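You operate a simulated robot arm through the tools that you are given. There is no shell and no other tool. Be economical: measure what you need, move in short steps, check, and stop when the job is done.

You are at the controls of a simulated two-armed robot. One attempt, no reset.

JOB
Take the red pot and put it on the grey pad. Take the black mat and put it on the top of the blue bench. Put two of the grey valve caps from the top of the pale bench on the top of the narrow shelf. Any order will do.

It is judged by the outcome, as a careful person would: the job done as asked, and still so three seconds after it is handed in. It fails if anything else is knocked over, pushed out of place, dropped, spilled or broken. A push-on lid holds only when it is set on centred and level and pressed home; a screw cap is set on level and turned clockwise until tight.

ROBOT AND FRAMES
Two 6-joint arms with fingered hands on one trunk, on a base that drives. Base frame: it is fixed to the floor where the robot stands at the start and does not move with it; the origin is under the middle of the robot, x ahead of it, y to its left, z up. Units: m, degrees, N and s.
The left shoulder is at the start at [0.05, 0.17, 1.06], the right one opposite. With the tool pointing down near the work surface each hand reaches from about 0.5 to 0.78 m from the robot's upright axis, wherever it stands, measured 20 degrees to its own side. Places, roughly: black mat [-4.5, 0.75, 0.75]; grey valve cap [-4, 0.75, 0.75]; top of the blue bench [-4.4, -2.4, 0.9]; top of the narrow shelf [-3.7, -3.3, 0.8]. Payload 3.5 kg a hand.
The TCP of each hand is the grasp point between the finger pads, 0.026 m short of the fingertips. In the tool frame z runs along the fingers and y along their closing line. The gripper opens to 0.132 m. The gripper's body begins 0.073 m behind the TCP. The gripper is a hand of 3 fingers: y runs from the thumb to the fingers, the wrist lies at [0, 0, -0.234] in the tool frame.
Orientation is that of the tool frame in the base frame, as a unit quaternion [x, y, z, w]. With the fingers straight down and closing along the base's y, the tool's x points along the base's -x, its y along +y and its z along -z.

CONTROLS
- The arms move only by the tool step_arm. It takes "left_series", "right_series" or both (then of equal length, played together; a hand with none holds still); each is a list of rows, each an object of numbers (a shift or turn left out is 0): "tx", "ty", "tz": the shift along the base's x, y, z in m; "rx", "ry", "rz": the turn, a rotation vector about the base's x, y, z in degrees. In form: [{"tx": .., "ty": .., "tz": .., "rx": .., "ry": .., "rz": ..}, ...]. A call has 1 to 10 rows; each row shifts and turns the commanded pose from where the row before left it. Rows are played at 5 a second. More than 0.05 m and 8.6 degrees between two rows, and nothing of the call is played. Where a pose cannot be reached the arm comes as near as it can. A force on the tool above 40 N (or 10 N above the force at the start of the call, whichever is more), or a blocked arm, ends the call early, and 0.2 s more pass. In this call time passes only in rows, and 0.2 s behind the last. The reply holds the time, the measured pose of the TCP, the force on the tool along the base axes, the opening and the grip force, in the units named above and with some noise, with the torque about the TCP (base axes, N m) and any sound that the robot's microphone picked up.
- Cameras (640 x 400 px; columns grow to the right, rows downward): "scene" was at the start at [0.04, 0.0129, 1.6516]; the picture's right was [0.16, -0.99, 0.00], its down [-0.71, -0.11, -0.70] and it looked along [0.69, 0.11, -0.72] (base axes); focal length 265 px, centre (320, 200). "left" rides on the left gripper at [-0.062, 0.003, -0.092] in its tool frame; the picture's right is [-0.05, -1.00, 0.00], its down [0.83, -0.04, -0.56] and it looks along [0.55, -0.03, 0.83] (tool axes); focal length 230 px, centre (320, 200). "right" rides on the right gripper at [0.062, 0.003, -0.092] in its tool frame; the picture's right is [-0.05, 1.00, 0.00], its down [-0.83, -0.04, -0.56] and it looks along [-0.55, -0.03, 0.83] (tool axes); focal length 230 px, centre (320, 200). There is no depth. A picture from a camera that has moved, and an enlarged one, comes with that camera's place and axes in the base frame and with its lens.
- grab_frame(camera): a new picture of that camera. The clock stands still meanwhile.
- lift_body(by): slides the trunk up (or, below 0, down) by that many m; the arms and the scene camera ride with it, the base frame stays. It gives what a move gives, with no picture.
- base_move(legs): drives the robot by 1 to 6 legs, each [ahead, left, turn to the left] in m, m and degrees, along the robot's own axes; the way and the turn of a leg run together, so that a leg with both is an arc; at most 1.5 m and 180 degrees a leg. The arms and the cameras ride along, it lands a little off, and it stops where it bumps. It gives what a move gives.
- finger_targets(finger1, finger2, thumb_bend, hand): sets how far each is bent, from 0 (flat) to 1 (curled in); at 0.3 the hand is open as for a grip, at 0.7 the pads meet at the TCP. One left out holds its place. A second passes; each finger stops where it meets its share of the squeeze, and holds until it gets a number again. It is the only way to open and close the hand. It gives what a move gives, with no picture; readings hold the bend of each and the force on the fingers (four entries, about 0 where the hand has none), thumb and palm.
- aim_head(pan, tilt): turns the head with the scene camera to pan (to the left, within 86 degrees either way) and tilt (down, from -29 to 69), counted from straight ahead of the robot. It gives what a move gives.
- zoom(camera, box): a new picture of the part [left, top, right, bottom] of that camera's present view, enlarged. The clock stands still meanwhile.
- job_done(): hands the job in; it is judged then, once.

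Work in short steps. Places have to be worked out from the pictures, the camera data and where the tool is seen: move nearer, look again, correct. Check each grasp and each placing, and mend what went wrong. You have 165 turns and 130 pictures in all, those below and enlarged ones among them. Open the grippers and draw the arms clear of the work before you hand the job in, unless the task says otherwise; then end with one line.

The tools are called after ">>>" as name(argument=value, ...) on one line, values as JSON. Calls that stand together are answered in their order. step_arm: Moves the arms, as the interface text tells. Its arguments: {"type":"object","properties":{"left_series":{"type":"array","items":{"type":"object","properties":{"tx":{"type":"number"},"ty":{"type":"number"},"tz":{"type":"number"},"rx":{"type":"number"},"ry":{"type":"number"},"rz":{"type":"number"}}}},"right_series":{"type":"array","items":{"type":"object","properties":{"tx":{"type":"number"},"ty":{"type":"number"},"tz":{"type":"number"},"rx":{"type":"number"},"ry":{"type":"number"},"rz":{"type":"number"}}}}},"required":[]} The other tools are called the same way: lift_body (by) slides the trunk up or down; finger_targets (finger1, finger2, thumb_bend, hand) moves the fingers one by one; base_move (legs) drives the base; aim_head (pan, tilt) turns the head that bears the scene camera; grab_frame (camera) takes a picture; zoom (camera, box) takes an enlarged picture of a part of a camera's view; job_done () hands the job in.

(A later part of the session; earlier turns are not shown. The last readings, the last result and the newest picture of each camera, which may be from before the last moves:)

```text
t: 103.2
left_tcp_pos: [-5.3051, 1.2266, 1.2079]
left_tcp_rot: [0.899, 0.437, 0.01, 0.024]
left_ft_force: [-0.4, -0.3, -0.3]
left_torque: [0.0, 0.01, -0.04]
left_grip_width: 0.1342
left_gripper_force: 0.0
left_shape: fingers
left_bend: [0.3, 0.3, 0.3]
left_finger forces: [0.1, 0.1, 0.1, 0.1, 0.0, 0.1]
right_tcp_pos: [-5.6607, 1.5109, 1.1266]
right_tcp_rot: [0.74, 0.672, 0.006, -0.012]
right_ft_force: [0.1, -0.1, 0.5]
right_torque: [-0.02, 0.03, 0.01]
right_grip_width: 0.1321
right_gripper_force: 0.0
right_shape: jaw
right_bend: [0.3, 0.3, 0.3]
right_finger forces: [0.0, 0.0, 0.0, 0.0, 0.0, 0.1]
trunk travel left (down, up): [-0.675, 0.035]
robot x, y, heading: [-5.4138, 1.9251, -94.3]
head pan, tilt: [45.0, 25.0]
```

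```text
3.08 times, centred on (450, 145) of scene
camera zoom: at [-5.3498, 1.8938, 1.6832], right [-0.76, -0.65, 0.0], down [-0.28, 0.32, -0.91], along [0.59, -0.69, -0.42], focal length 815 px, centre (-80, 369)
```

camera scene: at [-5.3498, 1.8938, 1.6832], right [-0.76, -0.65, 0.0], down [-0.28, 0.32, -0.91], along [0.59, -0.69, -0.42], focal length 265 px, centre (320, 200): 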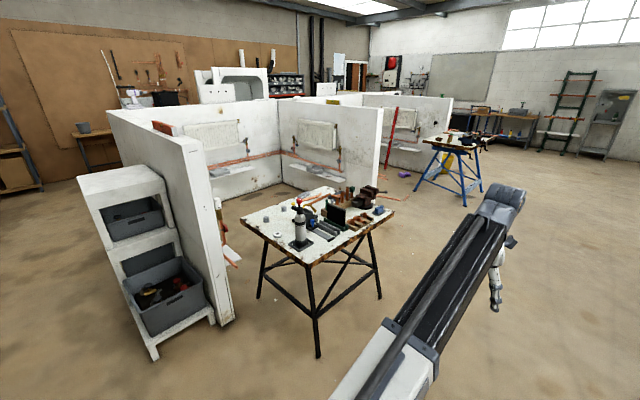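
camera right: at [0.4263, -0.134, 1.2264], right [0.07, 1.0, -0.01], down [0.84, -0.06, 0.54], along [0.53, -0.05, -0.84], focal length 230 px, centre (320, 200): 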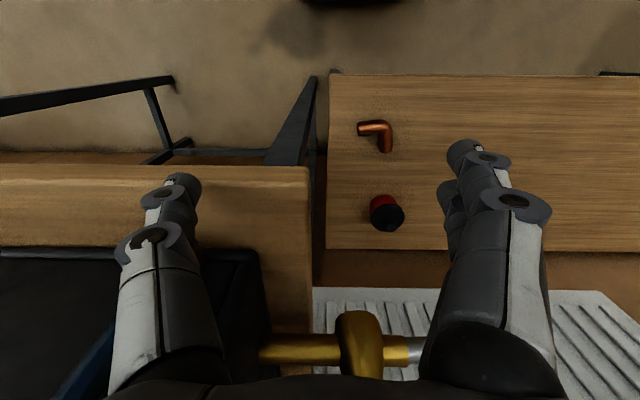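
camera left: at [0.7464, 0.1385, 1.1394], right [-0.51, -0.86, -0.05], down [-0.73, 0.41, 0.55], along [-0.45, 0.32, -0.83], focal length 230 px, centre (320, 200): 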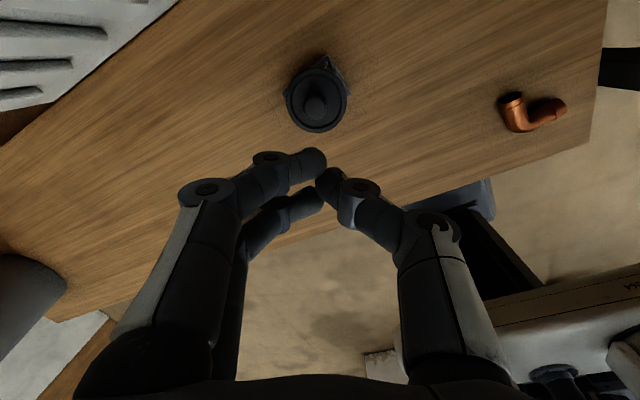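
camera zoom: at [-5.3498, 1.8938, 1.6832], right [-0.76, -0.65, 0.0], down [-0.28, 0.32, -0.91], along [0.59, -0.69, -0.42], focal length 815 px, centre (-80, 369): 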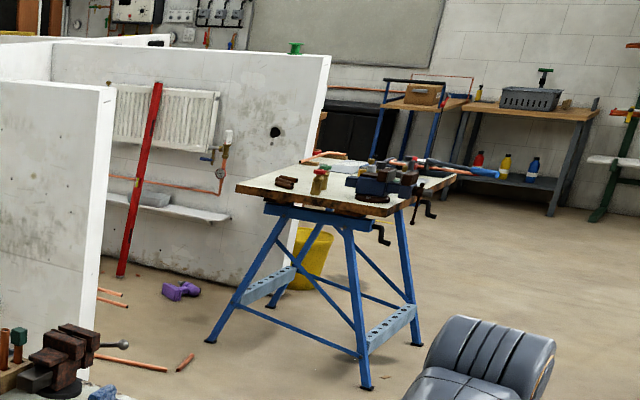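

The black mat is an upright plate in a green rack at ≈(-4.42,0.64), x-extent ~0.15, top z≈0.91, normal along y. I'll approach it from the west. Drive south and turn to face east.

>>> base_move(legs=[[1.05, 0, 0], [0, 0, 94]])

>>> aim_head(pan=-5, tilt=35)

>>> grab_frame(camera="scene")

```text
t: 112.6
left_tcp_pos: [-4.8008, 1.0655, 1.2076]
left_tcp_rot: [0.28, 0.96, 0.023, 0.009]
left_ft_force: [-1.1, 0.0, -0.5]
left_torque: [0.0, -0.02, 0.0]
left_grip_width: 0.1341
left_gripper_force: 0.2
left_shape: fingers
left_bend: [0.3, 0.3, 0.3]
left_finger forces: [0.0, 0.0, 0.1, 0.0, 0.1, 0.1]
right_tcp_pos: [-5.0488, 0.6847, 1.126]
right_tcp_rot: [-0.002, 1.0, -0.005, -0.012]
right_ft_force: [-0.4, 0.2, 0.5]
right_torque: [0.04, -0.01, -0.03]
right_grip_width: 0.1319
right_gripper_force: 0.0
right_shape: jaw
right_bend: [0.3, 0.3, 0.3]
right_finger forces: [0.0, 0.0, 0.0, 0.0, 0.0, 0.0]
trunk travel left (down, up): [-0.675, 0.035]
robot x, y, heading: [-5.4865, 0.8939, 1.2]
head pan, tilt: [45.0, 25.0]
```

```text
t: 113.8
left_tcp_pos: [-4.8021, 1.0663, 1.2086]
left_tcp_rot: [0.28, 0.96, 0.023, 0.008]
left_ft_force: [-0.4, 0.1, 0.4]
left_torque: [0.01, 0.01, -0.01]
left_grip_width: 0.1338
left_gripper_force: 0.1
left_shape: fingers
left_bend: [0.3, 0.3, 0.3]
left_finger forces: [0.1, 0.0, 0.0, 0.0, 0.0, 0.0]
right_tcp_pos: [-5.0495, 0.6848, 1.1256]
right_tcp_rot: [-0.002, 1.0, -0.004, -0.013]
right_ft_force: [0.3, 0.4, 0.6]
right_torque: [-0.02, -0.01, 0.0]
right_grip_width: 0.1321
right_gripper_force: 0.0
right_shape: jaw
right_bend: [0.3, 0.3, 0.3]
right_finger forces: [0.0, 0.0, 0.1, 0.0, 0.1, 0.0]
trunk travel left (down, up): [-0.675, 0.035]
robot x, y, heading: [-5.483, 0.8944, 0.9]
head pan, tilt: [-5.0, 35.0]
```

```text
81 pictures are left
camera scene: at [-5.4362, 0.8848, 1.6675], right [-0.07, -1.0, 0.0], down [-0.57, 0.04, -0.82], along [0.82, -0.05, -0.57], focal length 265 px, centre (320, 200)
```

scene: 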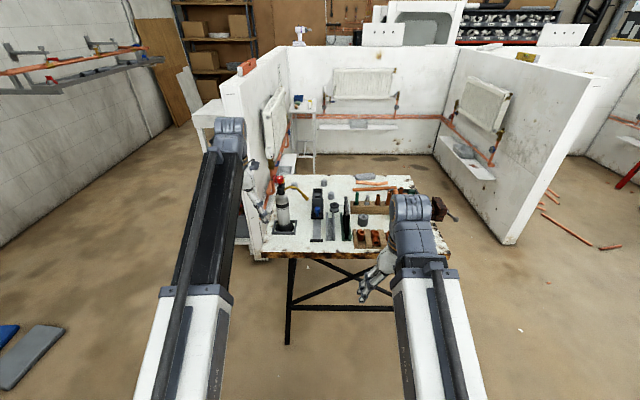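

Mat seen edge-on near (346,218). Pull the left hand back from the torch bottle, then advance 0.36 m and look closely.

>>> step_arm(left_series=[{"tx": -0.05, "ty": 0.02}, {"tx": -0.05, "ty": 0.03}, {"tx": -0.05, "ty": 0.03}, {}])

>>> base_move(legs=[[0.36, -0.02, -1]])

>>> aim_head(pan=-5, tilt=45)

>>> grab_frame(camera="scene")

>>> grab_frame(camera="right")

```text
refused: row 1 steps farther than a row can; nothing moved
```

```text
t: 116.1
left_tcp_pos: [-4.4385, 1.0447, 1.2077]
left_tcp_rot: [0.285, 0.958, 0.023, 0.008]
left_ft_force: [1.7, -0.7, 0.5]
left_torque: [-0.01, 0.0, 0.02]
left_grip_width: 0.1341
left_gripper_force: 0.1
left_shape: fingers
left_bend: [0.3, 0.3, 0.3]
left_finger forces: [0.1, 0.0, 0.0, 0.0, 0.0, 0.1]
right_tcp_pos: [-4.6886, 0.6672, 1.1264]
right_tcp_rot: [0.005, 1.0, -0.005, -0.013]
right_ft_force: [0.1, 0.1, 0.0]
right_torque: [0.01, 0.03, 0.0]
right_grip_width: 0.1319
right_gripper_force: 0.1
right_shape: jaw
right_bend: [0.3, 0.3, 0.3]
right_finger forces: [0.0, 0.0, 0.1, 0.1, 0.0, 0.0]
trunk travel left (down, up): [-0.675, 0.035]
robot x, y, heading: [-5.126, 0.8758, 0.7]
head pan, tilt: [-5.0, 35.0]
```

```text
t: 116.8
left_tcp_pos: [-4.4387, 1.0447, 1.2065]
left_tcp_rot: [0.286, 0.958, 0.023, 0.008]
left_ft_force: [0.3, 1.1, 0.8]
left_torque: [-0.02, -0.02, -0.01]
left_grip_width: 0.1341
left_gripper_force: 0.0
left_shape: fingers
left_bend: [0.3, 0.3, 0.3]
left_finger forces: [0.0, 0.0, 0.0, 0.0, 0.0, 0.0]
right_tcp_pos: [-4.6897, 0.6673, 1.1269]
right_tcp_rot: [0.003, 1.0, -0.004, -0.012]
right_ft_force: [0.5, -0.5, -0.5]
right_torque: [-0.02, 0.01, -0.02]
right_grip_width: 0.1318
right_gripper_force: 0.0
right_shape: jaw
right_bend: [0.3, 0.3, 0.3]
right_finger forces: [0.1, 0.0, 0.0, 0.0, 0.1, 0.0]
trunk travel left (down, up): [-0.675, 0.035]
robot x, y, heading: [-5.1237, 0.8773, 0.6]
head pan, tilt: [-5.0, 45.0]
```

```text
80 pictures are left
camera scene: at [-5.0816, 0.871, 1.6527], right [-0.08, -1.0, 0.0], down [-0.7, 0.05, -0.71], along [0.71, -0.05, -0.71], focal length 265 px, centre (320, 200)
```

scene: 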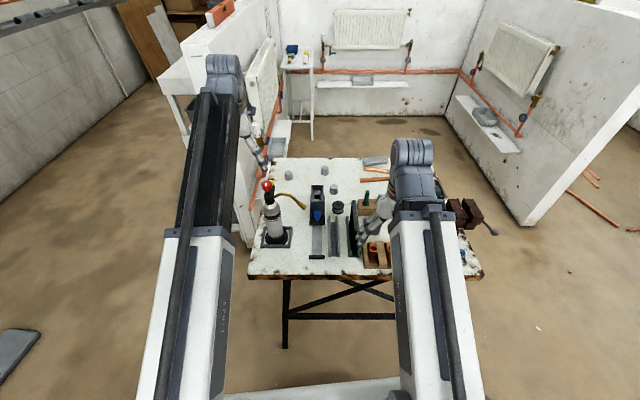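

```text
79 pictures are left
camera right: at [-4.7484, 0.6709, 1.2206], right [0.06, 1.0, -0.01], down [0.84, -0.05, 0.54], along [0.53, -0.04, -0.84], focal length 230 px, centre (320, 200)
```

right: 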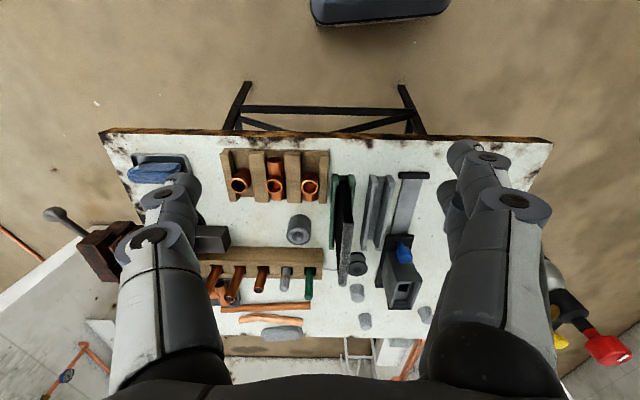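

Zoom the right camera on the mat and rack.

>>> zoom(camera="right", box=[290, 150, 450, 310])

>>> zoom(camera="scene", box=[270, 150, 410, 280])

```text
2.50 times, centred on (370, 230) of right
camera zoom: at [-4.7484, 0.6709, 1.2206], right [0.06, 1.0, -0.01], down [0.84, -0.05, 0.54], along [0.53, -0.04, -0.84], focal length 575 px, centre (195, 125)
```

zoom: 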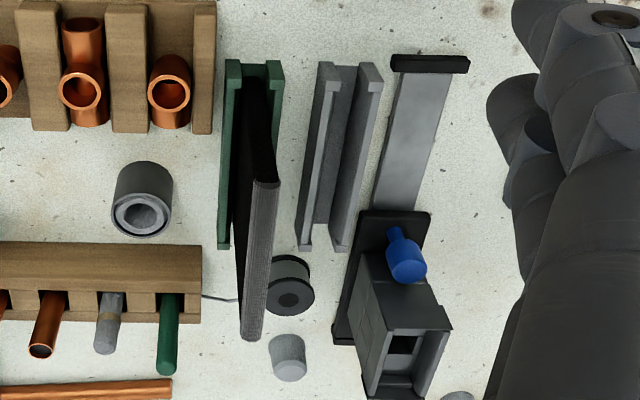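

```text
3.08 times, centred on (340, 215) of scene
camera zoom: at [-5.0816, 0.871, 1.6527], right [-0.08, -1.0, 0.0], down [-0.7, 0.05, -0.71], along [0.71, -0.05, -0.71], focal length 815 px, centre (258, 154)
```

zoom: 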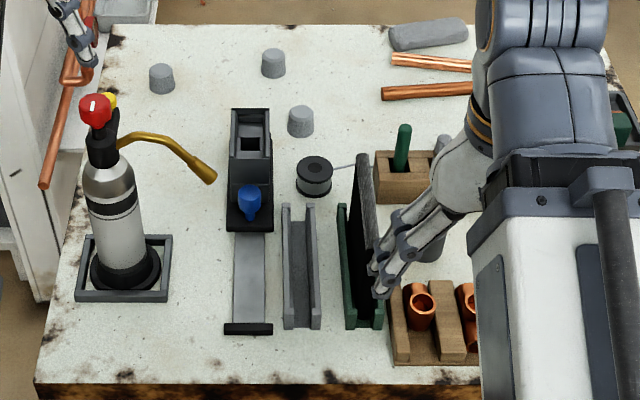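

Mat top edge: x −4.53…−4.38, y≈0.693, z≈0.94, yawed ≈−4.5°. Move the right hand above it, then check.

>>> step_arm(right_series=[{"tx": 0.04, "ty": 0.005, "rz": -2}, {"tx": 0.04, "ty": 0.005, "rz": -2}, {"tx": 0.04, "ty": 0.005, "rz": -1}, {"tx": 0.04, "ty": 0.005}, {"tx": 0.04, "ty": 0.003}, {"tx": 0.037, "ty": 0.003}, {"tz": -0.04}, {"tz": -0.04}, {}])

>>> grab_frame(camera="right")

```text
t: 118.8
left_tcp_pos: [-4.4375, 1.0443, 1.2074]
left_tcp_rot: [0.285, 0.958, 0.023, 0.009]
left_ft_force: [0.5, -0.1, -0.2]
left_torque: [-0.01, -0.02, 0.0]
left_grip_width: 0.134
left_gripper_force: 0.1
left_shape: fingers
left_bend: [0.3, 0.3, 0.3]
left_finger forces: [0.0, 0.0, 0.1, 0.1, 0.0, 0.0]
right_tcp_pos: [-4.4544, 0.6927, 1.0467]
right_tcp_rot: [0.047, 0.999, -0.004, -0.012]
right_ft_force: [-0.7, 0.0, 0.5]
right_torque: [0.0, 0.01, 0.0]
right_grip_width: 0.132
right_gripper_force: 0.0
right_shape: jaw
right_bend: [0.3, 0.3, 0.3]
right_finger forces: [0.0, 0.1, 0.1, 0.1, 0.0, 0.0]
trunk travel left (down, up): [-0.675, 0.035]
robot x, y, heading: [-5.1219, 0.8729, 0.5]
head pan, tilt: [-5.0, 45.0]
```

```text
76 pictures are left
camera right: at [-4.5129, 0.7025, 1.1407], right [0.15, 0.99, -0.01], down [0.84, -0.12, 0.54], along [0.53, -0.09, -0.84], focal length 230 px, centre (320, 200)
```

right: 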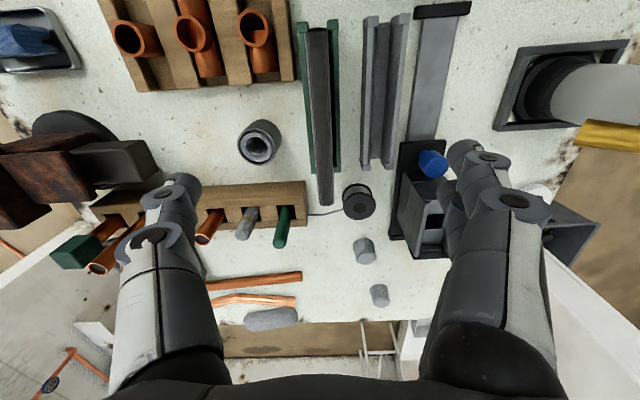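

Aligned over the centre. Descend to TCP z≈0.905 and close.

>>> step_arm(right_series=[{"tz": -0.04}, {"tz": -0.04}, {"tz": -0.035}, {"tz": -0.025}, {}])

>>> finger_targets(hand="right", finger1=0.62, finger2=0.62, thumb_bend=0.62)

>>> grab_frame(camera="right")

```text
t: 120.0
left_tcp_pos: [-4.4379, 1.0442, 1.2065]
left_tcp_rot: [0.286, 0.958, 0.023, 0.008]
left_ft_force: [0.2, -0.6, 1.2]
left_torque: [0.02, 0.0, -0.01]
left_grip_width: 0.134
left_gripper_force: 0.0
left_shape: fingers
left_bend: [0.3, 0.3, 0.3]
left_finger forces: [0.0, 0.1, 0.0, 0.0, 0.0, 0.0]
right_tcp_pos: [-4.4532, 0.6934, 0.9027]
right_tcp_rot: [0.048, 0.999, -0.004, -0.012]
right_ft_force: [-0.7, 0.1, 1.2]
right_torque: [-0.03, 0.01, -0.01]
right_grip_width: 0.1318
right_gripper_force: 0.1
right_shape: jaw
right_bend: [0.3, 0.3, 0.3]
right_finger forces: [0.0, 0.1, 0.0, 0.1, 0.0, 0.0]
trunk travel left (down, up): [-0.675, 0.035]
robot x, y, heading: [-5.1226, 0.8785, 0.8]
head pan, tilt: [-5.0, 45.0]
```

```text
t: 121.0
left_tcp_pos: [-4.439, 1.0467, 1.2064]
left_tcp_rot: [0.285, 0.958, 0.023, 0.009]
left_ft_force: [-1.1, 0.0, 0.3]
left_torque: [0.03, 0.04, -0.05]
left_grip_width: 0.134
left_gripper_force: 0.1
left_shape: fingers
left_bend: [0.3, 0.3, 0.3]
left_finger forces: [0.0, 0.0, 0.0, 0.1, 0.0, 0.0]
right_tcp_pos: [-4.4535, 0.6932, 0.9033]
right_tcp_rot: [0.047, 0.999, -0.004, -0.012]
right_ft_force: [1.0, 0.1, -0.4]
right_torque: [0.0, 0.0, 0.0]
right_grip_width: 0.0292
right_gripper_force: 0.0
right_shape: fingers
right_bend: [0.62, 0.62, 0.62]
right_finger forces: [0.0, 0.0, 0.0, 0.0, 0.1, 0.0]
trunk travel left (down, up): [-0.675, 0.035]
robot x, y, heading: [-5.1208, 0.8766, 0.7]
head pan, tilt: [-5.0, 45.0]
```

```text
75 pictures are left
camera right: at [-4.5112, 0.7018, 0.9974], right [0.15, 0.99, -0.01], down [0.84, -0.12, 0.54], along [0.53, -0.09, -0.84], focal length 230 px, centre (320, 200)
```

right: 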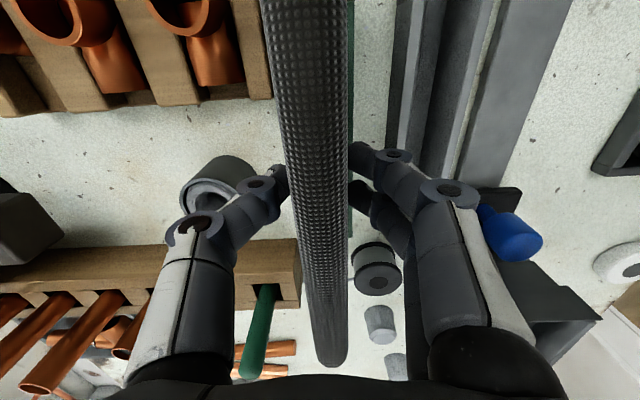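

Fingers flank the mat symmetrically. Close further to grip.

>>> finger_targets(hand="right", finger1=0.76, finger2=0.76, thumb_bend=0.76)

>>> step_arm(right_series=[{"tz": 0.01}, {"tz": 0.02}, {}])

>>> grab_frame(camera="right")

```text
t: 122.0
left_tcp_pos: [-4.4377, 1.044, 1.2073]
left_tcp_rot: [0.286, 0.958, 0.022, 0.008]
left_ft_force: [0.3, -0.1, -0.2]
left_torque: [0.01, 0.05, -0.02]
left_grip_width: 0.1341
left_gripper_force: 0.0
left_shape: fingers
left_bend: [0.3, 0.3, 0.3]
left_finger forces: [0.1, 0.1, 0.0, 0.0, 0.0, 0.1]
right_tcp_pos: [-4.4531, 0.693, 0.9035]
right_tcp_rot: [0.048, 0.999, -0.004, -0.012]
right_ft_force: [0.0, -0.6, -0.3]
right_torque: [-0.01, 0.03, 0.0]
right_grip_width: 0.0149
right_gripper_force: 14.6
right_shape: fingers
right_bend: [0.7, 0.7, 0.68]
right_finger forces: [7.3, 7.3, 0.0, 0.0, 14.5, 0.0]
trunk travel left (down, up): [-0.675, 0.035]
robot x, y, heading: [-5.1269, 0.8801, 0.6]
head pan, tilt: [-5.0, 45.0]
```

```text
t: 122.8
left_tcp_pos: [-4.4381, 1.0447, 1.2091]
left_tcp_rot: [0.286, 0.958, 0.023, 0.009]
left_ft_force: [-0.5, 0.2, -0.6]
left_torque: [-0.01, -0.02, 0.02]
left_grip_width: 0.134
left_gripper_force: 0.0
left_shape: fingers
left_bend: [0.3, 0.3, 0.3]
left_finger forces: [0.0, 0.1, 0.0, 0.0, 0.0, 0.0]
right_tcp_pos: [-4.4534, 0.6919, 0.934]
right_tcp_rot: [0.048, 0.999, -0.004, -0.013]
right_ft_force: [0.5, 0.2, -2.0]
right_torque: [-0.03, 0.0, -0.01]
right_grip_width: 0.0147
right_gripper_force: 14.2
right_shape: fingers
right_bend: [0.7, 0.7, 0.68]
right_finger forces: [7.2, 7.2, 0.1, 0.0, 14.5, 0.1]
trunk travel left (down, up): [-0.675, 0.035]
robot x, y, heading: [-5.1215, 0.8819, 0.5]
head pan, tilt: [-5.0, 45.0]
```

```text
74 pictures are left
camera right: at [-4.5108, 0.7022, 1.0282], right [0.15, 0.99, -0.01], down [0.84, -0.12, 0.54], along [0.53, -0.09, -0.84], focal length 230 px, centre (320, 200)
```

right: 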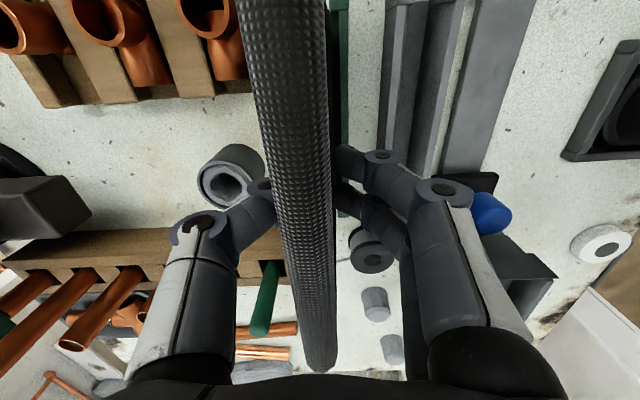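

Mat held firmly (15 N, 2 N weight). Lift it well clear, then back away.

>>> step_arm(right_series=[{"tz": 0.045}, {"tz": 0.045}, {"tz": 0.045}, {"tz": 0.045}, {}])

>>> grab_frame(camera="scene")

>>> base_move(legs=[[-0.5, 0, 0], [0, 0, -90]])

>>> aim_head(pan=15, tilt=20)

>>> grab_frame(camera="scene")

```text
t: 124.0
left_tcp_pos: [-4.4394, 1.0456, 1.2079]
left_tcp_rot: [0.286, 0.958, 0.023, 0.009]
left_ft_force: [0.3, 0.2, 0.0]
left_torque: [0.01, 0.0, 0.02]
left_grip_width: 0.134
left_gripper_force: 0.1
left_shape: fingers
left_bend: [0.3, 0.3, 0.3]
left_finger forces: [0.0, 0.0, 0.1, 0.0, 0.1, 0.0]
right_tcp_pos: [-4.4515, 0.6924, 1.1186]
right_tcp_rot: [0.047, 0.999, -0.004, -0.011]
right_ft_force: [0.0, -0.4, -1.8]
right_torque: [-0.02, 0.0, -0.01]
right_grip_width: 0.0147
right_gripper_force: 14.0
right_shape: fingers
right_bend: [0.7, 0.7, 0.68]
right_finger forces: [7.3, 7.3, 0.0, 0.0, 14.7, 0.0]
trunk travel left (down, up): [-0.675, 0.035]
robot x, y, heading: [-5.1239, 0.8787, 0.7]
head pan, tilt: [-5.0, 45.0]
```

```text
73 pictures are left
camera scene: at [-5.0815, 0.8709, 1.6526], right [-0.08, -1.0, 0.0], down [-0.71, 0.05, -0.71], along [0.7, -0.05, -0.71], focal length 265 px, centre (320, 200)
```

scene: 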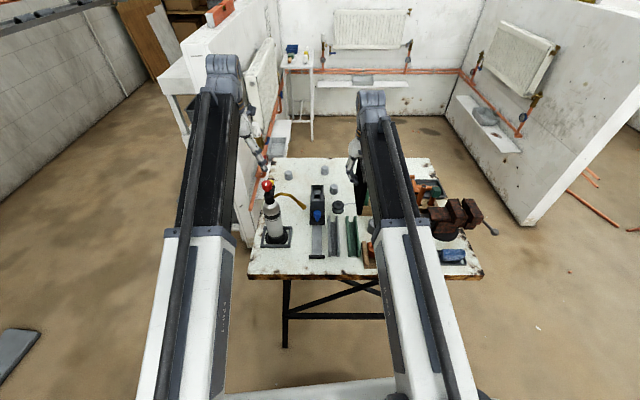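

```text
t: 130.7
left_tcp_pos: [-5.4504, 0.1906, 1.2081]
left_tcp_rot: [0.879, 0.476, 0.01, 0.023]
left_ft_force: [0.6, -0.9, 0.4]
left_torque: [0.0, 0.03, -0.02]
left_grip_width: 0.1339
left_gripper_force: 0.0
left_shape: fingers
left_bend: [0.3, 0.3, 0.3]
left_finger forces: [0.0, 0.1, 0.0, 0.0, 0.0, 0.0]
right_tcp_pos: [-5.8026, 0.2042, 1.1182]
right_tcp_rot: [0.739, 0.673, 0.006, -0.012]
right_ft_force: [0.6, 0.4, -2.1]
right_torque: [0.02, -0.01, 0.02]
right_grip_width: 0.015
right_gripper_force: 14.8
right_shape: fingers
right_bend: [0.7, 0.7, 0.68]
right_finger forces: [7.2, 7.2, 0.1, 0.0, 14.3, 0.0]
trunk travel left (down, up): [-0.675, 0.035]
robot x, y, heading: [-5.619, 0.8727, -88.9]
head pan, tilt: [-5.0, 45.0]
```

```text
t: 131.6
left_tcp_pos: [-5.4498, 0.1921, 1.2074]
left_tcp_rot: [0.879, 0.475, 0.01, 0.022]
left_ft_force: [0.1, 0.1, 0.5]
left_torque: [0.02, 0.02, 0.04]
left_grip_width: 0.1341
left_gripper_force: 0.2
left_shape: fingers
left_bend: [0.3, 0.3, 0.3]
left_finger forces: [0.0, 0.1, 0.1, 0.0, 0.0, 0.0]
right_tcp_pos: [-5.801, 0.2038, 1.1177]
right_tcp_rot: [0.74, 0.673, 0.006, -0.012]
right_ft_force: [0.1, 0.6, -1.5]
right_torque: [0.01, -0.02, 0.01]
right_grip_width: 0.0149
right_gripper_force: 14.5
right_shape: fingers
right_bend: [0.7, 0.7, 0.68]
right_finger forces: [7.2, 7.1, 0.0, 0.0, 14.5, 0.1]
trunk travel left (down, up): [-0.675, 0.035]
robot x, y, heading: [-5.6154, 0.8772, -89.5]
head pan, tilt: [15.0, 20.0]
```

```text
72 pictures are left
camera scene: at [-5.5935, 0.8256, 1.6912], right [-0.96, -0.27, 0.0], down [-0.09, 0.33, -0.94], along [0.25, -0.9, -0.34], focal length 265 px, centre (320, 200)
```

scene: 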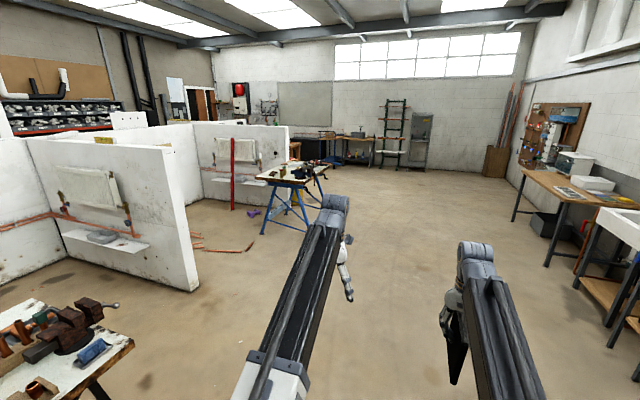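

Path south is clear. Drive toward the blue bench and look.

>>> base_move(legs=[[1.5, 0, 0], [0.7, 0, 0]])

>>> aim_head(pan=35, tilt=25)

>>> grab_frame(camera="scene")

```text
t: 142.5
left_tcp_pos: [-5.3645, -2.0084, 1.2079]
left_tcp_rot: [0.87, 0.493, 0.009, 0.022]
left_ft_force: [-0.2, 0.3, -1.1]
left_torque: [0.02, 0.0, -0.03]
left_grip_width: 0.134
left_gripper_force: 0.1
left_shape: fingers
left_bend: [0.3, 0.3, 0.3]
left_finger forces: [0.0, 0.0, 0.1, 0.1, 0.0, 0.0]
right_tcp_pos: [-5.7187, -2.0082, 1.1187]
right_tcp_rot: [0.727, 0.687, 0.006, -0.012]
right_ft_force: [0.2, -0.9, -1.6]
right_torque: [0.03, -0.01, -0.02]
right_grip_width: 0.0146
right_gripper_force: 14.1
right_shape: fingers
right_bend: [0.7, 0.7, 0.68]
right_finger forces: [7.2, 7.1, 0.1, 0.0, 14.5, 0.1]
trunk travel left (down, up): [-0.675, 0.035]
robot x, y, heading: [-5.5618, -1.3284, -87.1]
head pan, tilt: [15.0, 20.0]
```

```text
t: 143.3
left_tcp_pos: [-5.3645, -2.0084, 1.2061]
left_tcp_rot: [0.869, 0.494, 0.01, 0.022]
left_ft_force: [-0.5, 0.3, 0.3]
left_torque: [-0.01, -0.02, 0.02]
left_grip_width: 0.134
left_gripper_force: 0.1
left_shape: fingers
left_bend: [0.3, 0.3, 0.3]
left_finger forces: [0.0, 0.0, 0.1, 0.0, 0.0, 0.0]
right_tcp_pos: [-5.7178, -2.008, 1.1187]
right_tcp_rot: [0.727, 0.687, 0.007, -0.011]
right_ft_force: [0.0, 0.4, -1.4]
right_torque: [-0.01, -0.02, 0.01]
right_grip_width: 0.0145
right_gripper_force: 14.2
right_shape: fingers
right_bend: [0.7, 0.7, 0.68]
right_finger forces: [7.2, 7.1, 0.0, 0.1, 14.5, 0.1]
trunk travel left (down, up): [-0.675, 0.035]
robot x, y, heading: [-5.5605, -1.3303, -87.0]
head pan, tilt: [35.0, 25.0]
```

```text
71 pictures are left
camera scene: at [-5.5053, -1.3632, 1.6832], right [-0.79, -0.61, 0.0], down [-0.26, 0.33, -0.91], along [0.56, -0.72, -0.42], focal length 265 px, centre (320, 200)
```

scene: 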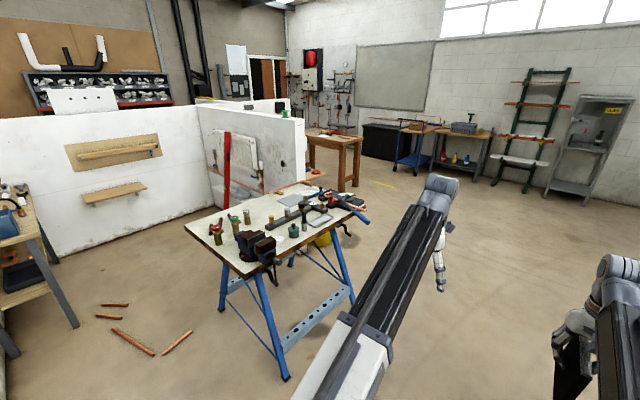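

Zoom on the blue bench top to find free space.

>>> zoom(camera="scene", box=[170, 160, 390, 290])

```text
2.91 times, centred on (280, 225) of scene
camera zoom: at [-5.5053, -1.3632, 1.6832], right [-0.79, -0.61, 0.0], down [-0.26, 0.33, -0.91], along [0.56, -0.72, -0.42], focal length 770 px, centre (436, 127)
```

zoom: 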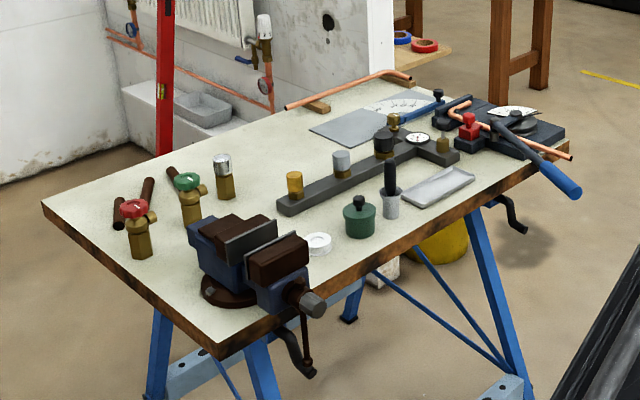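

The free area on the blue bench is its east half (≈(-4.2,-2.4)); floor pipes block the east side, so I'll view it from the west side.

>>> base_move(legs=[[1.0, 0, 0], [0, 0, 87]])

>>> aim_head(pan=0, tilt=35)

>>> grab_frame(camera="scene")

>>> zoom(camera="scene", box=[220, 110, 440, 260])

```text
t: 152.2
left_tcp_pos: [-4.8276, -2.1564, 1.2073]
left_tcp_rot: [0.294, 0.956, 0.022, 0.009]
left_ft_force: [0.2, 0.1, -0.3]
left_torque: [-0.03, 0.02, 0.0]
left_grip_width: 0.1342
left_gripper_force: 0.1
left_shape: fingers
left_bend: [0.3, 0.3, 0.3]
left_finger forces: [0.0, 0.0, 0.0, 0.0, 0.0, 0.0]
right_tcp_pos: [-4.8486, -2.5089, 1.1193]
right_tcp_rot: [0.057, 0.998, -0.003, -0.012]
right_ft_force: [0.1, 0.2, -1.4]
right_torque: [-0.04, -0.01, 0.01]
right_grip_width: 0.0145
right_gripper_force: 13.7
right_shape: fingers
right_bend: [0.7, 0.7, 0.68]
right_finger forces: [7.1, 7.3, 0.0, 0.0, 14.3, 0.1]
trunk travel left (down, up): [-0.675, 0.035]
robot x, y, heading: [-5.5157, -2.3122, -0.7]
head pan, tilt: [35.0, 25.0]
```

```text
t: 153.2
left_tcp_pos: [-4.8283, -2.1581, 1.2071]
left_tcp_rot: [0.294, 0.956, 0.022, 0.009]
left_ft_force: [-0.1, -0.3, -0.2]
left_torque: [-0.01, -0.05, 0.01]
left_grip_width: 0.1341
left_gripper_force: 0.1
left_shape: fingers
left_bend: [0.3, 0.3, 0.3]
left_finger forces: [0.1, 0.0, 0.0, 0.1, 0.0, 0.0]
right_tcp_pos: [-4.8475, -2.5099, 1.1185]
right_tcp_rot: [0.058, 0.998, -0.004, -0.013]
right_ft_force: [0.1, 0.5, -1.6]
right_torque: [-0.03, 0.02, 0.02]
right_grip_width: 0.0148
right_gripper_force: 14.3
right_shape: fingers
right_bend: [0.7, 0.7, 0.68]
right_finger forces: [7.1, 7.2, 0.0, 0.0, 14.3, 0.1]
trunk travel left (down, up): [-0.675, 0.035]
robot x, y, heading: [-5.5171, -2.3112, -0.3]
head pan, tilt: [0.0, 35.0]
```

```text
69 pictures are left
camera scene: at [-5.4675, -2.313, 1.6675], right [-0.01, -1.0, 0.0], down [-0.57, 0.0, -0.82], along [0.82, 0.0, -0.57], focal length 265 px, centre (320, 200)
```

scene: 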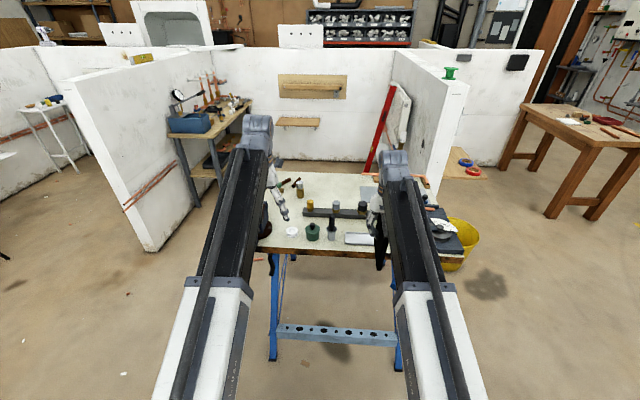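

```text
2.67 times, centred on (330, 185) of scene
camera zoom: at [-5.4675, -2.313, 1.6675], right [-0.01, -1.0, 0.0], down [-0.57, 0.0, -0.82], along [0.82, 0.0, -0.57], focal length 706 px, centre (293, 240)
```

zoom: 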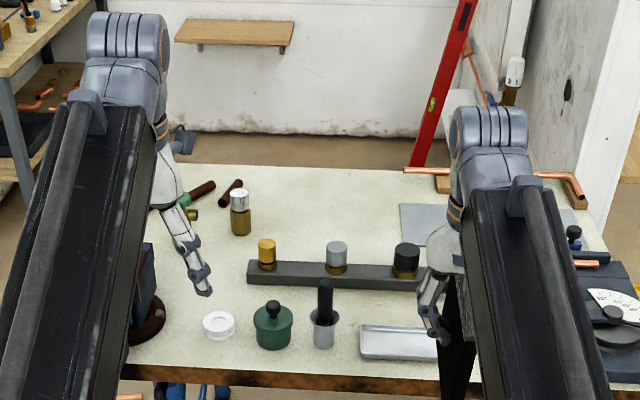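

Free spot on the bench: x −4.38…−4.05, y −2.23…−2.53. Plan: lay the mat with fingers pointing forward‑left and tilted 30° down. First retract the left hand and reorient the right hand in free space (yaw −38°).

>>> step_arm(left_series=[{"tx": -0.04, "ty": 0.01}, {"tx": -0.04, "ty": 0.02}, {"tx": -0.04, "ty": 0.02}, {"tx": -0.03, "ty": 0.02, "tz": 0.02}, {}], right_series=[{"rz": -8, "tx": -0.02}, {"rz": -8, "tx": -0.02}, {"rz": -8}, {"rz": -8}, {"rz": -6.3}])

>>> step_arm(right_series=[{"rx": 5.3, "ry": -5.3, "tx": 0.01}, {"rx": 5.3, "ry": -5.3, "tx": 0.01}, {"rx": 5.3, "ry": -5.3, "tx": 0.01}, {"rx": 5.3, "ry": -5.3, "tx": 0.01}, {"rx": 5.3, "ry": -5.3, "tx": 0.01}, {"rx": 5.3, "ry": -5.3, "tx": 0.01}, {"rx": 5.3, "ry": -5.3, "tx": 0.01}, {"rx": 5.3, "ry": -5.3, "tx": 0.01}, {}])

>>> grab_frame(camera="scene")

>>> grab_frame(camera="right")

```text
t: 154.4
left_tcp_pos: [-4.9729, -2.0863, 1.2089]
left_tcp_rot: [0.295, 0.955, 0.025, 0.013]
left_ft_force: [-0.4, 0.3, 0.3]
left_torque: [0.01, 0.0, 0.0]
left_grip_width: 0.1339
left_gripper_force: 0.1
left_shape: fingers
left_bend: [0.3, 0.3, 0.3]
left_finger forces: [0.1, 0.0, 0.0, 0.1, 0.1, 0.0]
left hand out of reach, approached as far as the arm can: row 4
right_tcp_pos: [-4.887, -2.5088, 1.1178]
right_tcp_rot: [0.382, 0.924, 0.0, -0.013]
right_ft_force: [-0.6, -0.6, -0.9]
right_torque: [0.01, 0.01, -0.01]
right_grip_width: 0.0149
right_gripper_force: 14.1
right_shape: fingers
right_bend: [0.7, 0.7, 0.68]
right_finger forces: [7.2, 7.2, 0.0, 0.1, 14.4, 0.1]
trunk travel left (down, up): [-0.675, 0.035]
robot x, y, heading: [-5.5164, -2.3135, -0.6]
head pan, tilt: [0.0, 35.0]
```

```text
t: 156.4
left_tcp_pos: [-4.9736, -2.0859, 1.2114]
left_tcp_rot: [0.294, 0.956, 0.024, 0.013]
left_ft_force: [-0.5, 0.3, 0.5]
left_torque: [-0.03, -0.03, 0.01]
left_grip_width: 0.1339
left_gripper_force: 0.0
left_shape: fingers
left_bend: [0.3, 0.3, 0.3]
left_finger forces: [0.0, 0.0, 0.1, 0.0, 0.0, 0.0]
right_tcp_pos: [-4.8086, -2.5089, 1.1181]
right_tcp_rot: [0.325, 0.805, 0.463, 0.182]
right_ft_force: [-0.7, 0.7, -1.5]
right_torque: [-0.02, 0.03, 0.02]
right_grip_width: 0.0146
right_gripper_force: 14.7
right_shape: fingers
right_bend: [0.71, 0.7, 0.68]
right_finger forces: [6.8, 6.9, 0.1, 0.0, 14.9, 0.1]
trunk travel left (down, up): [-0.675, 0.035]
robot x, y, heading: [-5.5154, -2.3175, -0.6]
head pan, tilt: [0.0, 35.0]
```

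```text
67 pictures are left
camera scene: at [-5.4675, -2.3131, 1.6675], right [-0.01, -1.0, 0.0], down [-0.57, 0.0, -0.82], along [0.82, -0.01, -0.57], focal length 265 px, centre (320, 200)
```

scene: 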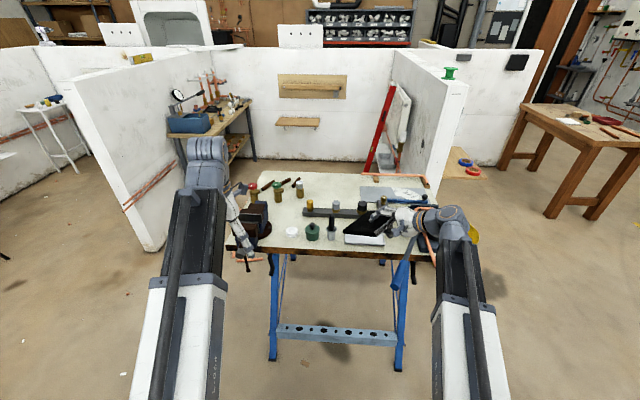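

```text
66 pictures are left
camera right: at [-4.9068, -2.5232, 1.1687], right [0.39, 0.32, 0.86], down [0.26, -0.94, 0.24], along [0.88, 0.13, -0.45], focal length 230 px, centre (320, 200)
```

right: 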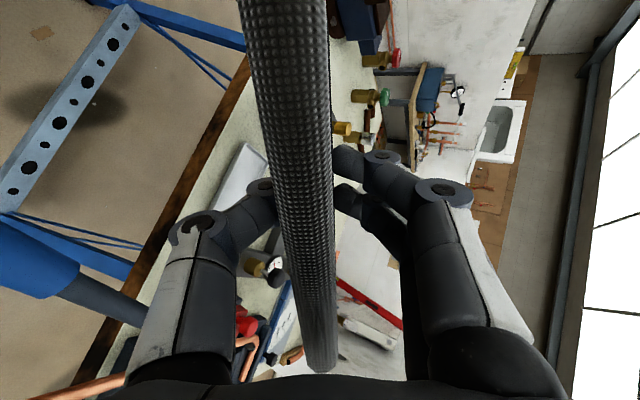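

Orientation achieved (30° down, forward-left). Drive in: 0.415 ahead, 0.075 right.

>>> base_move(legs=[[0.4, -0.075, 0.6]])

>>> grab_frame(camera="scene")

```text
t: 158.9
left_tcp_pos: [-4.5772, -2.1579, 1.2108]
left_tcp_rot: [0.29, 0.957, 0.024, 0.013]
left_ft_force: [-1.0, -0.1, 0.7]
left_torque: [0.01, 0.01, 0.01]
left_grip_width: 0.1341
left_gripper_force: 0.1
left_shape: fingers
left_bend: [0.3, 0.3, 0.3]
left_finger forces: [0.1, 0.0, 0.0, 0.0, 0.0, 0.1]
right_tcp_pos: [-4.4107, -2.5793, 1.1179]
right_tcp_rot: [0.321, 0.807, 0.462, 0.18]
right_ft_force: [1.2, 1.0, -1.4]
right_torque: [-0.03, 0.05, 0.01]
right_grip_width: 0.0146
right_gripper_force: 14.1
right_shape: fingers
right_bend: [0.71, 0.7, 0.68]
right_finger forces: [6.8, 6.8, 0.0, 0.1, 14.9, 0.1]
trunk travel left (down, up): [-0.675, 0.035]
robot x, y, heading: [-5.1205, -2.3881, 0.1]
head pan, tilt: [0.0, 35.0]
```

```text
65 pictures are left
camera scene: at [-5.0699, -2.3888, 1.6674], right [0.0, -1.0, 0.0], down [-0.57, 0.0, -0.82], along [0.82, 0.0, -0.57], focal length 265 px, centre (320, 200)
```

scene: 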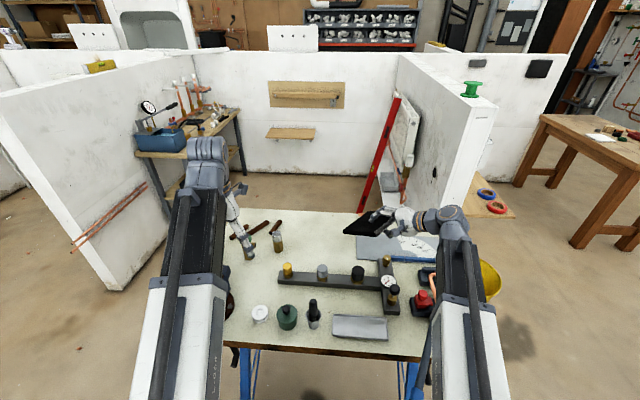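

The free area is clear in view. Move the TCP horizontally to (-4.242,-2.413) and check.

>>> step_arm(right_series=[{"tx": 0.034, "ty": 0.033}, {"tx": 0.034, "ty": 0.033}, {"tx": 0.034, "ty": 0.033}, {"tx": 0.034, "ty": 0.033}, {"tx": 0.033, "ty": 0.033}, {"tz": -0.04}, {}])

>>> grab_frame(camera="scene")

```text
t: 160.5
left_tcp_pos: [-4.5781, -2.1577, 1.2101]
left_tcp_rot: [0.289, 0.957, 0.024, 0.013]
left_ft_force: [0.9, -0.1, 0.0]
left_torque: [0.0, 0.0, -0.01]
left_grip_width: 0.134
left_gripper_force: 0.0
left_shape: fingers
left_bend: [0.3, 0.3, 0.3]
left_finger forces: [0.1, 0.0, 0.2, 0.1, 0.1, 0.1]
right_tcp_pos: [-4.24, -2.4123, 1.0796]
right_tcp_rot: [0.321, 0.806, 0.463, 0.179]
right_ft_force: [0.5, 0.6, -1.3]
right_torque: [0.01, 0.04, 0.05]
right_grip_width: 0.0148
right_gripper_force: 13.8
right_shape: fingers
right_bend: [0.71, 0.7, 0.68]
right_finger forces: [6.7, 6.8, 0.0, 0.0, 14.9, 0.1]
trunk travel left (down, up): [-0.675, 0.035]
robot x, y, heading: [-5.1214, -2.3859, 0.4]
head pan, tilt: [0.0, 35.0]
```

```text
64 pictures are left
camera scene: at [-5.0708, -2.3886, 1.6675], right [0.0, -1.0, 0.0], down [-0.57, 0.0, -0.82], along [0.82, 0.0, -0.57], focal length 265 px, centre (320, 200)
```

scene: 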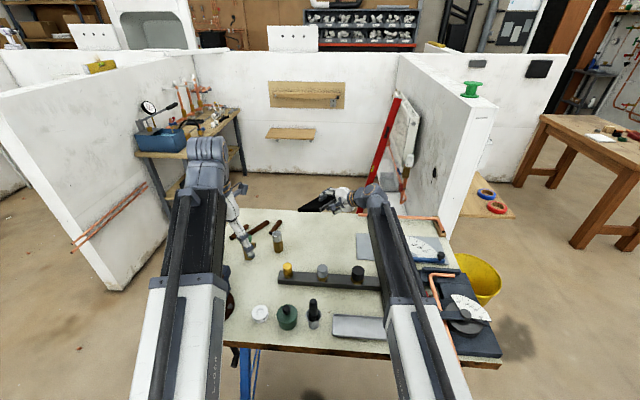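

Reached. Descend 9 cm and re-check.

>>> step_arm(right_series=[{"tz": -0.03}, {"tz": -0.03}, {"tz": -0.03}, {}])

>>> zoom(camera="scene", box=[240, 170, 440, 310])

>>> grab_frame(camera="right")

```text
t: 161.5
left_tcp_pos: [-4.5784, -2.1567, 1.2102]
left_tcp_rot: [0.29, 0.957, 0.024, 0.013]
left_ft_force: [-0.5, -0.7, -0.4]
left_torque: [-0.01, 0.0, 0.02]
left_grip_width: 0.1339
left_gripper_force: 0.1
left_shape: fingers
left_bend: [0.3, 0.3, 0.3]
left_finger forces: [0.1, 0.0, 0.1, 0.0, 0.0, 0.0]
right_tcp_pos: [-4.2428, -2.4129, 0.9881]
right_tcp_rot: [0.322, 0.806, 0.463, 0.179]
right_ft_force: [0.3, 0.8, -2.3]
right_torque: [-0.04, 0.03, -0.02]
right_grip_width: 0.0148
right_gripper_force: 14.4
right_shape: fingers
right_bend: [0.71, 0.7, 0.68]
right_finger forces: [6.9, 6.9, 0.1, 0.1, 14.8, 0.1]
trunk travel left (down, up): [-0.675, 0.035]
robot x, y, heading: [-5.1196, -2.3917, 0.3]
head pan, tilt: [0.0, 35.0]
```

```text
2.86 times, centred on (340, 240) of scene
camera zoom: at [-5.0708, -2.3886, 1.6675], right [0.0, -1.0, 0.0], down [-0.57, 0.0, -0.82], along [0.82, 0.0, -0.57], focal length 757 px, centre (263, 86)
```

zoom: 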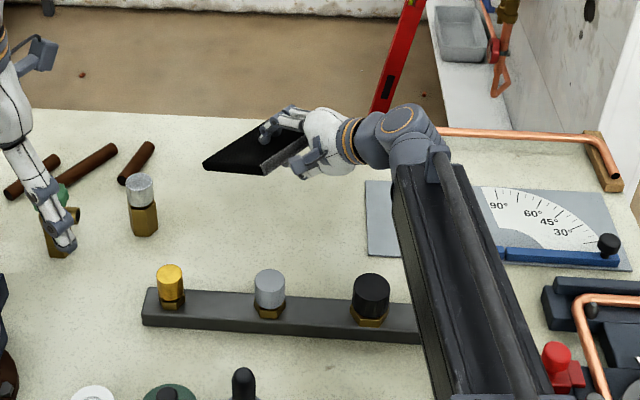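

```text
62 pictures are left
camera right: at [-4.3389, -2.4292, 1.0386], right [0.39, 0.33, 0.86], down [0.26, -0.93, 0.24], along [0.88, 0.13, -0.45], focal length 230 px, centre (320, 200)
```

right: 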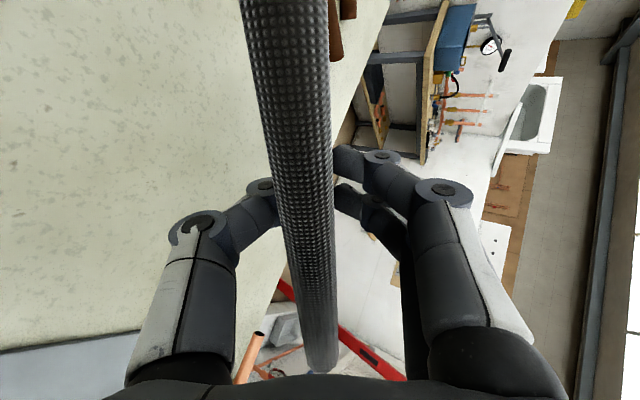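

Continue lowering gently until the far edge touches.

>>> step_arm(right_series=[{"tz": -0.012}, {"tz": -0.008}, {"tz": -0.006}, {"tz": -0.004}, {}])

>>> zoom(camera="scene", box=[280, 190, 400, 270])

```text
t: 162.7
left_tcp_pos: [-4.5777, -2.1569, 1.2105]
left_tcp_rot: [0.289, 0.957, 0.024, 0.013]
left_ft_force: [-0.1, -0.9, -0.3]
left_torque: [-0.01, 0.02, 0.01]
left_grip_width: 0.1337
left_gripper_force: 0.0
left_shape: fingers
left_bend: [0.3, 0.3, 0.3]
left_finger forces: [0.0, 0.0, 0.0, 0.0, 0.0, 0.1]
right_tcp_pos: [-4.2448, -2.4144, 0.959]
right_tcp_rot: [0.322, 0.806, 0.463, 0.179]
right_ft_force: [0.1, -1.0, -1.0]
right_torque: [-0.02, 0.0, -0.04]
right_grip_width: 0.0148
right_gripper_force: 14.3
right_shape: fingers
right_bend: [0.71, 0.7, 0.68]
right_finger forces: [6.8, 6.8, 0.0, 0.0, 14.8, 0.1]
right hand out of reach, approached as far as the arm can: row 4
trunk travel left (down, up): [-0.675, 0.035]
robot x, y, heading: [-5.1197, -2.3913, -0.1]
head pan, tilt: [0.0, 35.0]
```

```text
5.00 times, centred on (340, 230) of scene
camera zoom: at [-5.0707, -2.3886, 1.6675], right [0.0, -1.0, 0.0], down [-0.57, 0.0, -0.82], along [0.82, 0.0, -0.57], focal length 1324 px, centre (220, 50)
```

zoom: 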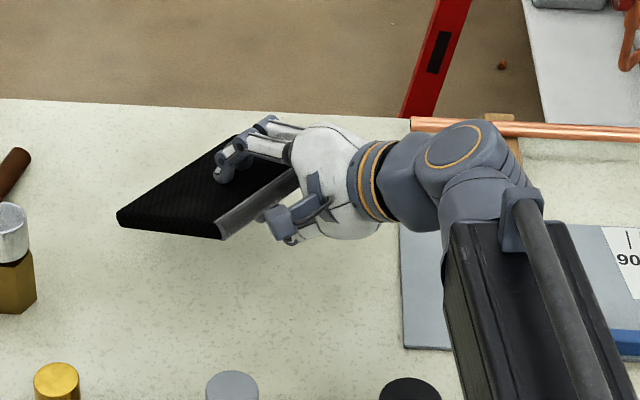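

Arm at its reach edge; lower the trunk in small steps instead.

>>> lift_body(by=-0.012)

>>> lift_body(by=-0.008)

>>> zoom(camera="scene", box=[280, 190, 400, 270])

```text
t: 163.3
left_tcp_pos: [-4.5774, -2.1578, 1.1982]
left_tcp_rot: [0.29, 0.957, 0.023, 0.013]
left_ft_force: [0.0, 0.0, 1.0]
left_torque: [0.02, 0.04, -0.03]
left_grip_width: 0.1343
left_gripper_force: 0.0
left_shape: fingers
left_bend: [0.3, 0.3, 0.3]
left_finger forces: [0.0, 0.1, 0.0, 0.0, 0.0, 0.0]
right_tcp_pos: [-4.2454, -2.4146, 0.9466]
right_tcp_rot: [0.322, 0.806, 0.463, 0.179]
right_ft_force: [-0.2, 0.2, -1.6]
right_torque: [-0.03, 0.04, 0.0]
right_grip_width: 0.0148
right_gripper_force: 14.4
right_shape: fingers
right_bend: [0.71, 0.7, 0.68]
right_finger forces: [6.8, 6.7, 0.0, 0.1, 14.7, 0.1]
trunk travel left (down, up): [-0.663, 0.047]
robot x, y, heading: [-5.1202, -2.3909, -0.1]
head pan, tilt: [0.0, 35.0]
```

```text
t: 163.8
left_tcp_pos: [-4.5783, -2.1569, 1.191]
left_tcp_rot: [0.29, 0.957, 0.025, 0.013]
left_ft_force: [0.1, -0.1, -0.8]
left_torque: [0.03, 0.0, 0.01]
left_grip_width: 0.1342
left_gripper_force: 0.0
left_shape: fingers
left_bend: [0.3, 0.3, 0.3]
left_finger forces: [0.1, 0.0, 0.0, 0.0, 0.0, 0.1]
right_tcp_pos: [-4.2436, -2.4148, 0.9381]
right_tcp_rot: [0.323, 0.806, 0.463, 0.18]
right_ft_force: [-0.5, 0.0, -2.2]
right_torque: [0.0, 0.04, -0.03]
right_grip_width: 0.0149
right_gripper_force: 14.2
right_shape: fingers
right_bend: [0.71, 0.7, 0.68]
right_finger forces: [6.8, 6.8, 0.0, 0.0, 14.9, 0.0]
trunk travel left (down, up): [-0.655, 0.055]
robot x, y, heading: [-5.1188, -2.39, 0.2]
head pan, tilt: [0.0, 35.0]
```

```text
5.00 times, centred on (340, 230) of scene
camera zoom: at [-5.0709, -2.3886, 1.6474], right [0.0, -1.0, 0.0], down [-0.57, 0.0, -0.82], along [0.82, 0.0, -0.57], focal length 1324 px, centre (220, 50)
```

zoom: 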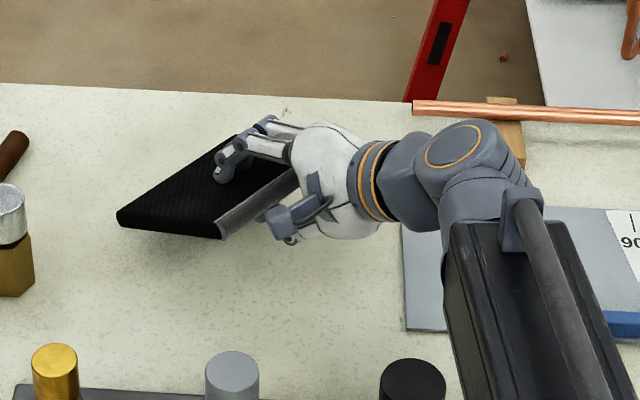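

Still hanging freely (−2 N). Keep lowering in small steps.

>>> lift_body(by=-0.008)

>>> lift_body(by=-0.008)

```text
t: 164.4
left_tcp_pos: [-4.5773, -2.158, 1.1836]
left_tcp_rot: [0.29, 0.957, 0.024, 0.012]
left_ft_force: [-0.6, -0.5, -0.9]
left_torque: [0.02, -0.01, 0.03]
left_grip_width: 0.134
left_gripper_force: 0.0
left_shape: fingers
left_bend: [0.3, 0.3, 0.3]
left_finger forces: [0.1, 0.1, 0.0, 0.0, 0.0, 0.0]
right_tcp_pos: [-4.2451, -2.4148, 0.9301]
right_tcp_rot: [0.323, 0.806, 0.463, 0.18]
right_ft_force: [-0.3, -0.2, -1.5]
right_torque: [-0.02, 0.03, 0.0]
right_grip_width: 0.0145
right_gripper_force: 13.9
right_shape: fingers
right_bend: [0.71, 0.7, 0.68]
right_finger forces: [6.8, 6.7, 0.0, 0.0, 14.8, 0.0]
trunk travel left (down, up): [-0.647, 0.063]
robot x, y, heading: [-5.1181, -2.3827, 0.4]
head pan, tilt: [0.0, 35.0]
```

```text
t: 165.0
left_tcp_pos: [-4.5789, -2.1572, 1.1752]
left_tcp_rot: [0.289, 0.957, 0.024, 0.012]
left_ft_force: [0.4, -0.3, -0.6]
left_torque: [0.04, 0.03, 0.01]
left_grip_width: 0.1338
left_gripper_force: 0.0
left_shape: fingers
left_bend: [0.3, 0.3, 0.3]
left_finger forces: [0.1, 0.0, 0.0, 0.0, 0.0, 0.0]
right_tcp_pos: [-4.2443, -2.4149, 0.9238]
right_tcp_rot: [0.323, 0.806, 0.463, 0.18]
right_ft_force: [0.5, 0.4, -1.6]
right_torque: [-0.05, 0.05, 0.02]
right_grip_width: 0.0149
right_gripper_force: 14.1
right_shape: fingers
right_bend: [0.71, 0.7, 0.68]
right_finger forces: [6.8, 6.8, 0.0, 0.0, 14.8, 0.0]
trunk travel left (down, up): [-0.639, 0.071]
robot x, y, heading: [-5.1184, -2.39, 0.2]
head pan, tilt: [0.0, 35.0]
```

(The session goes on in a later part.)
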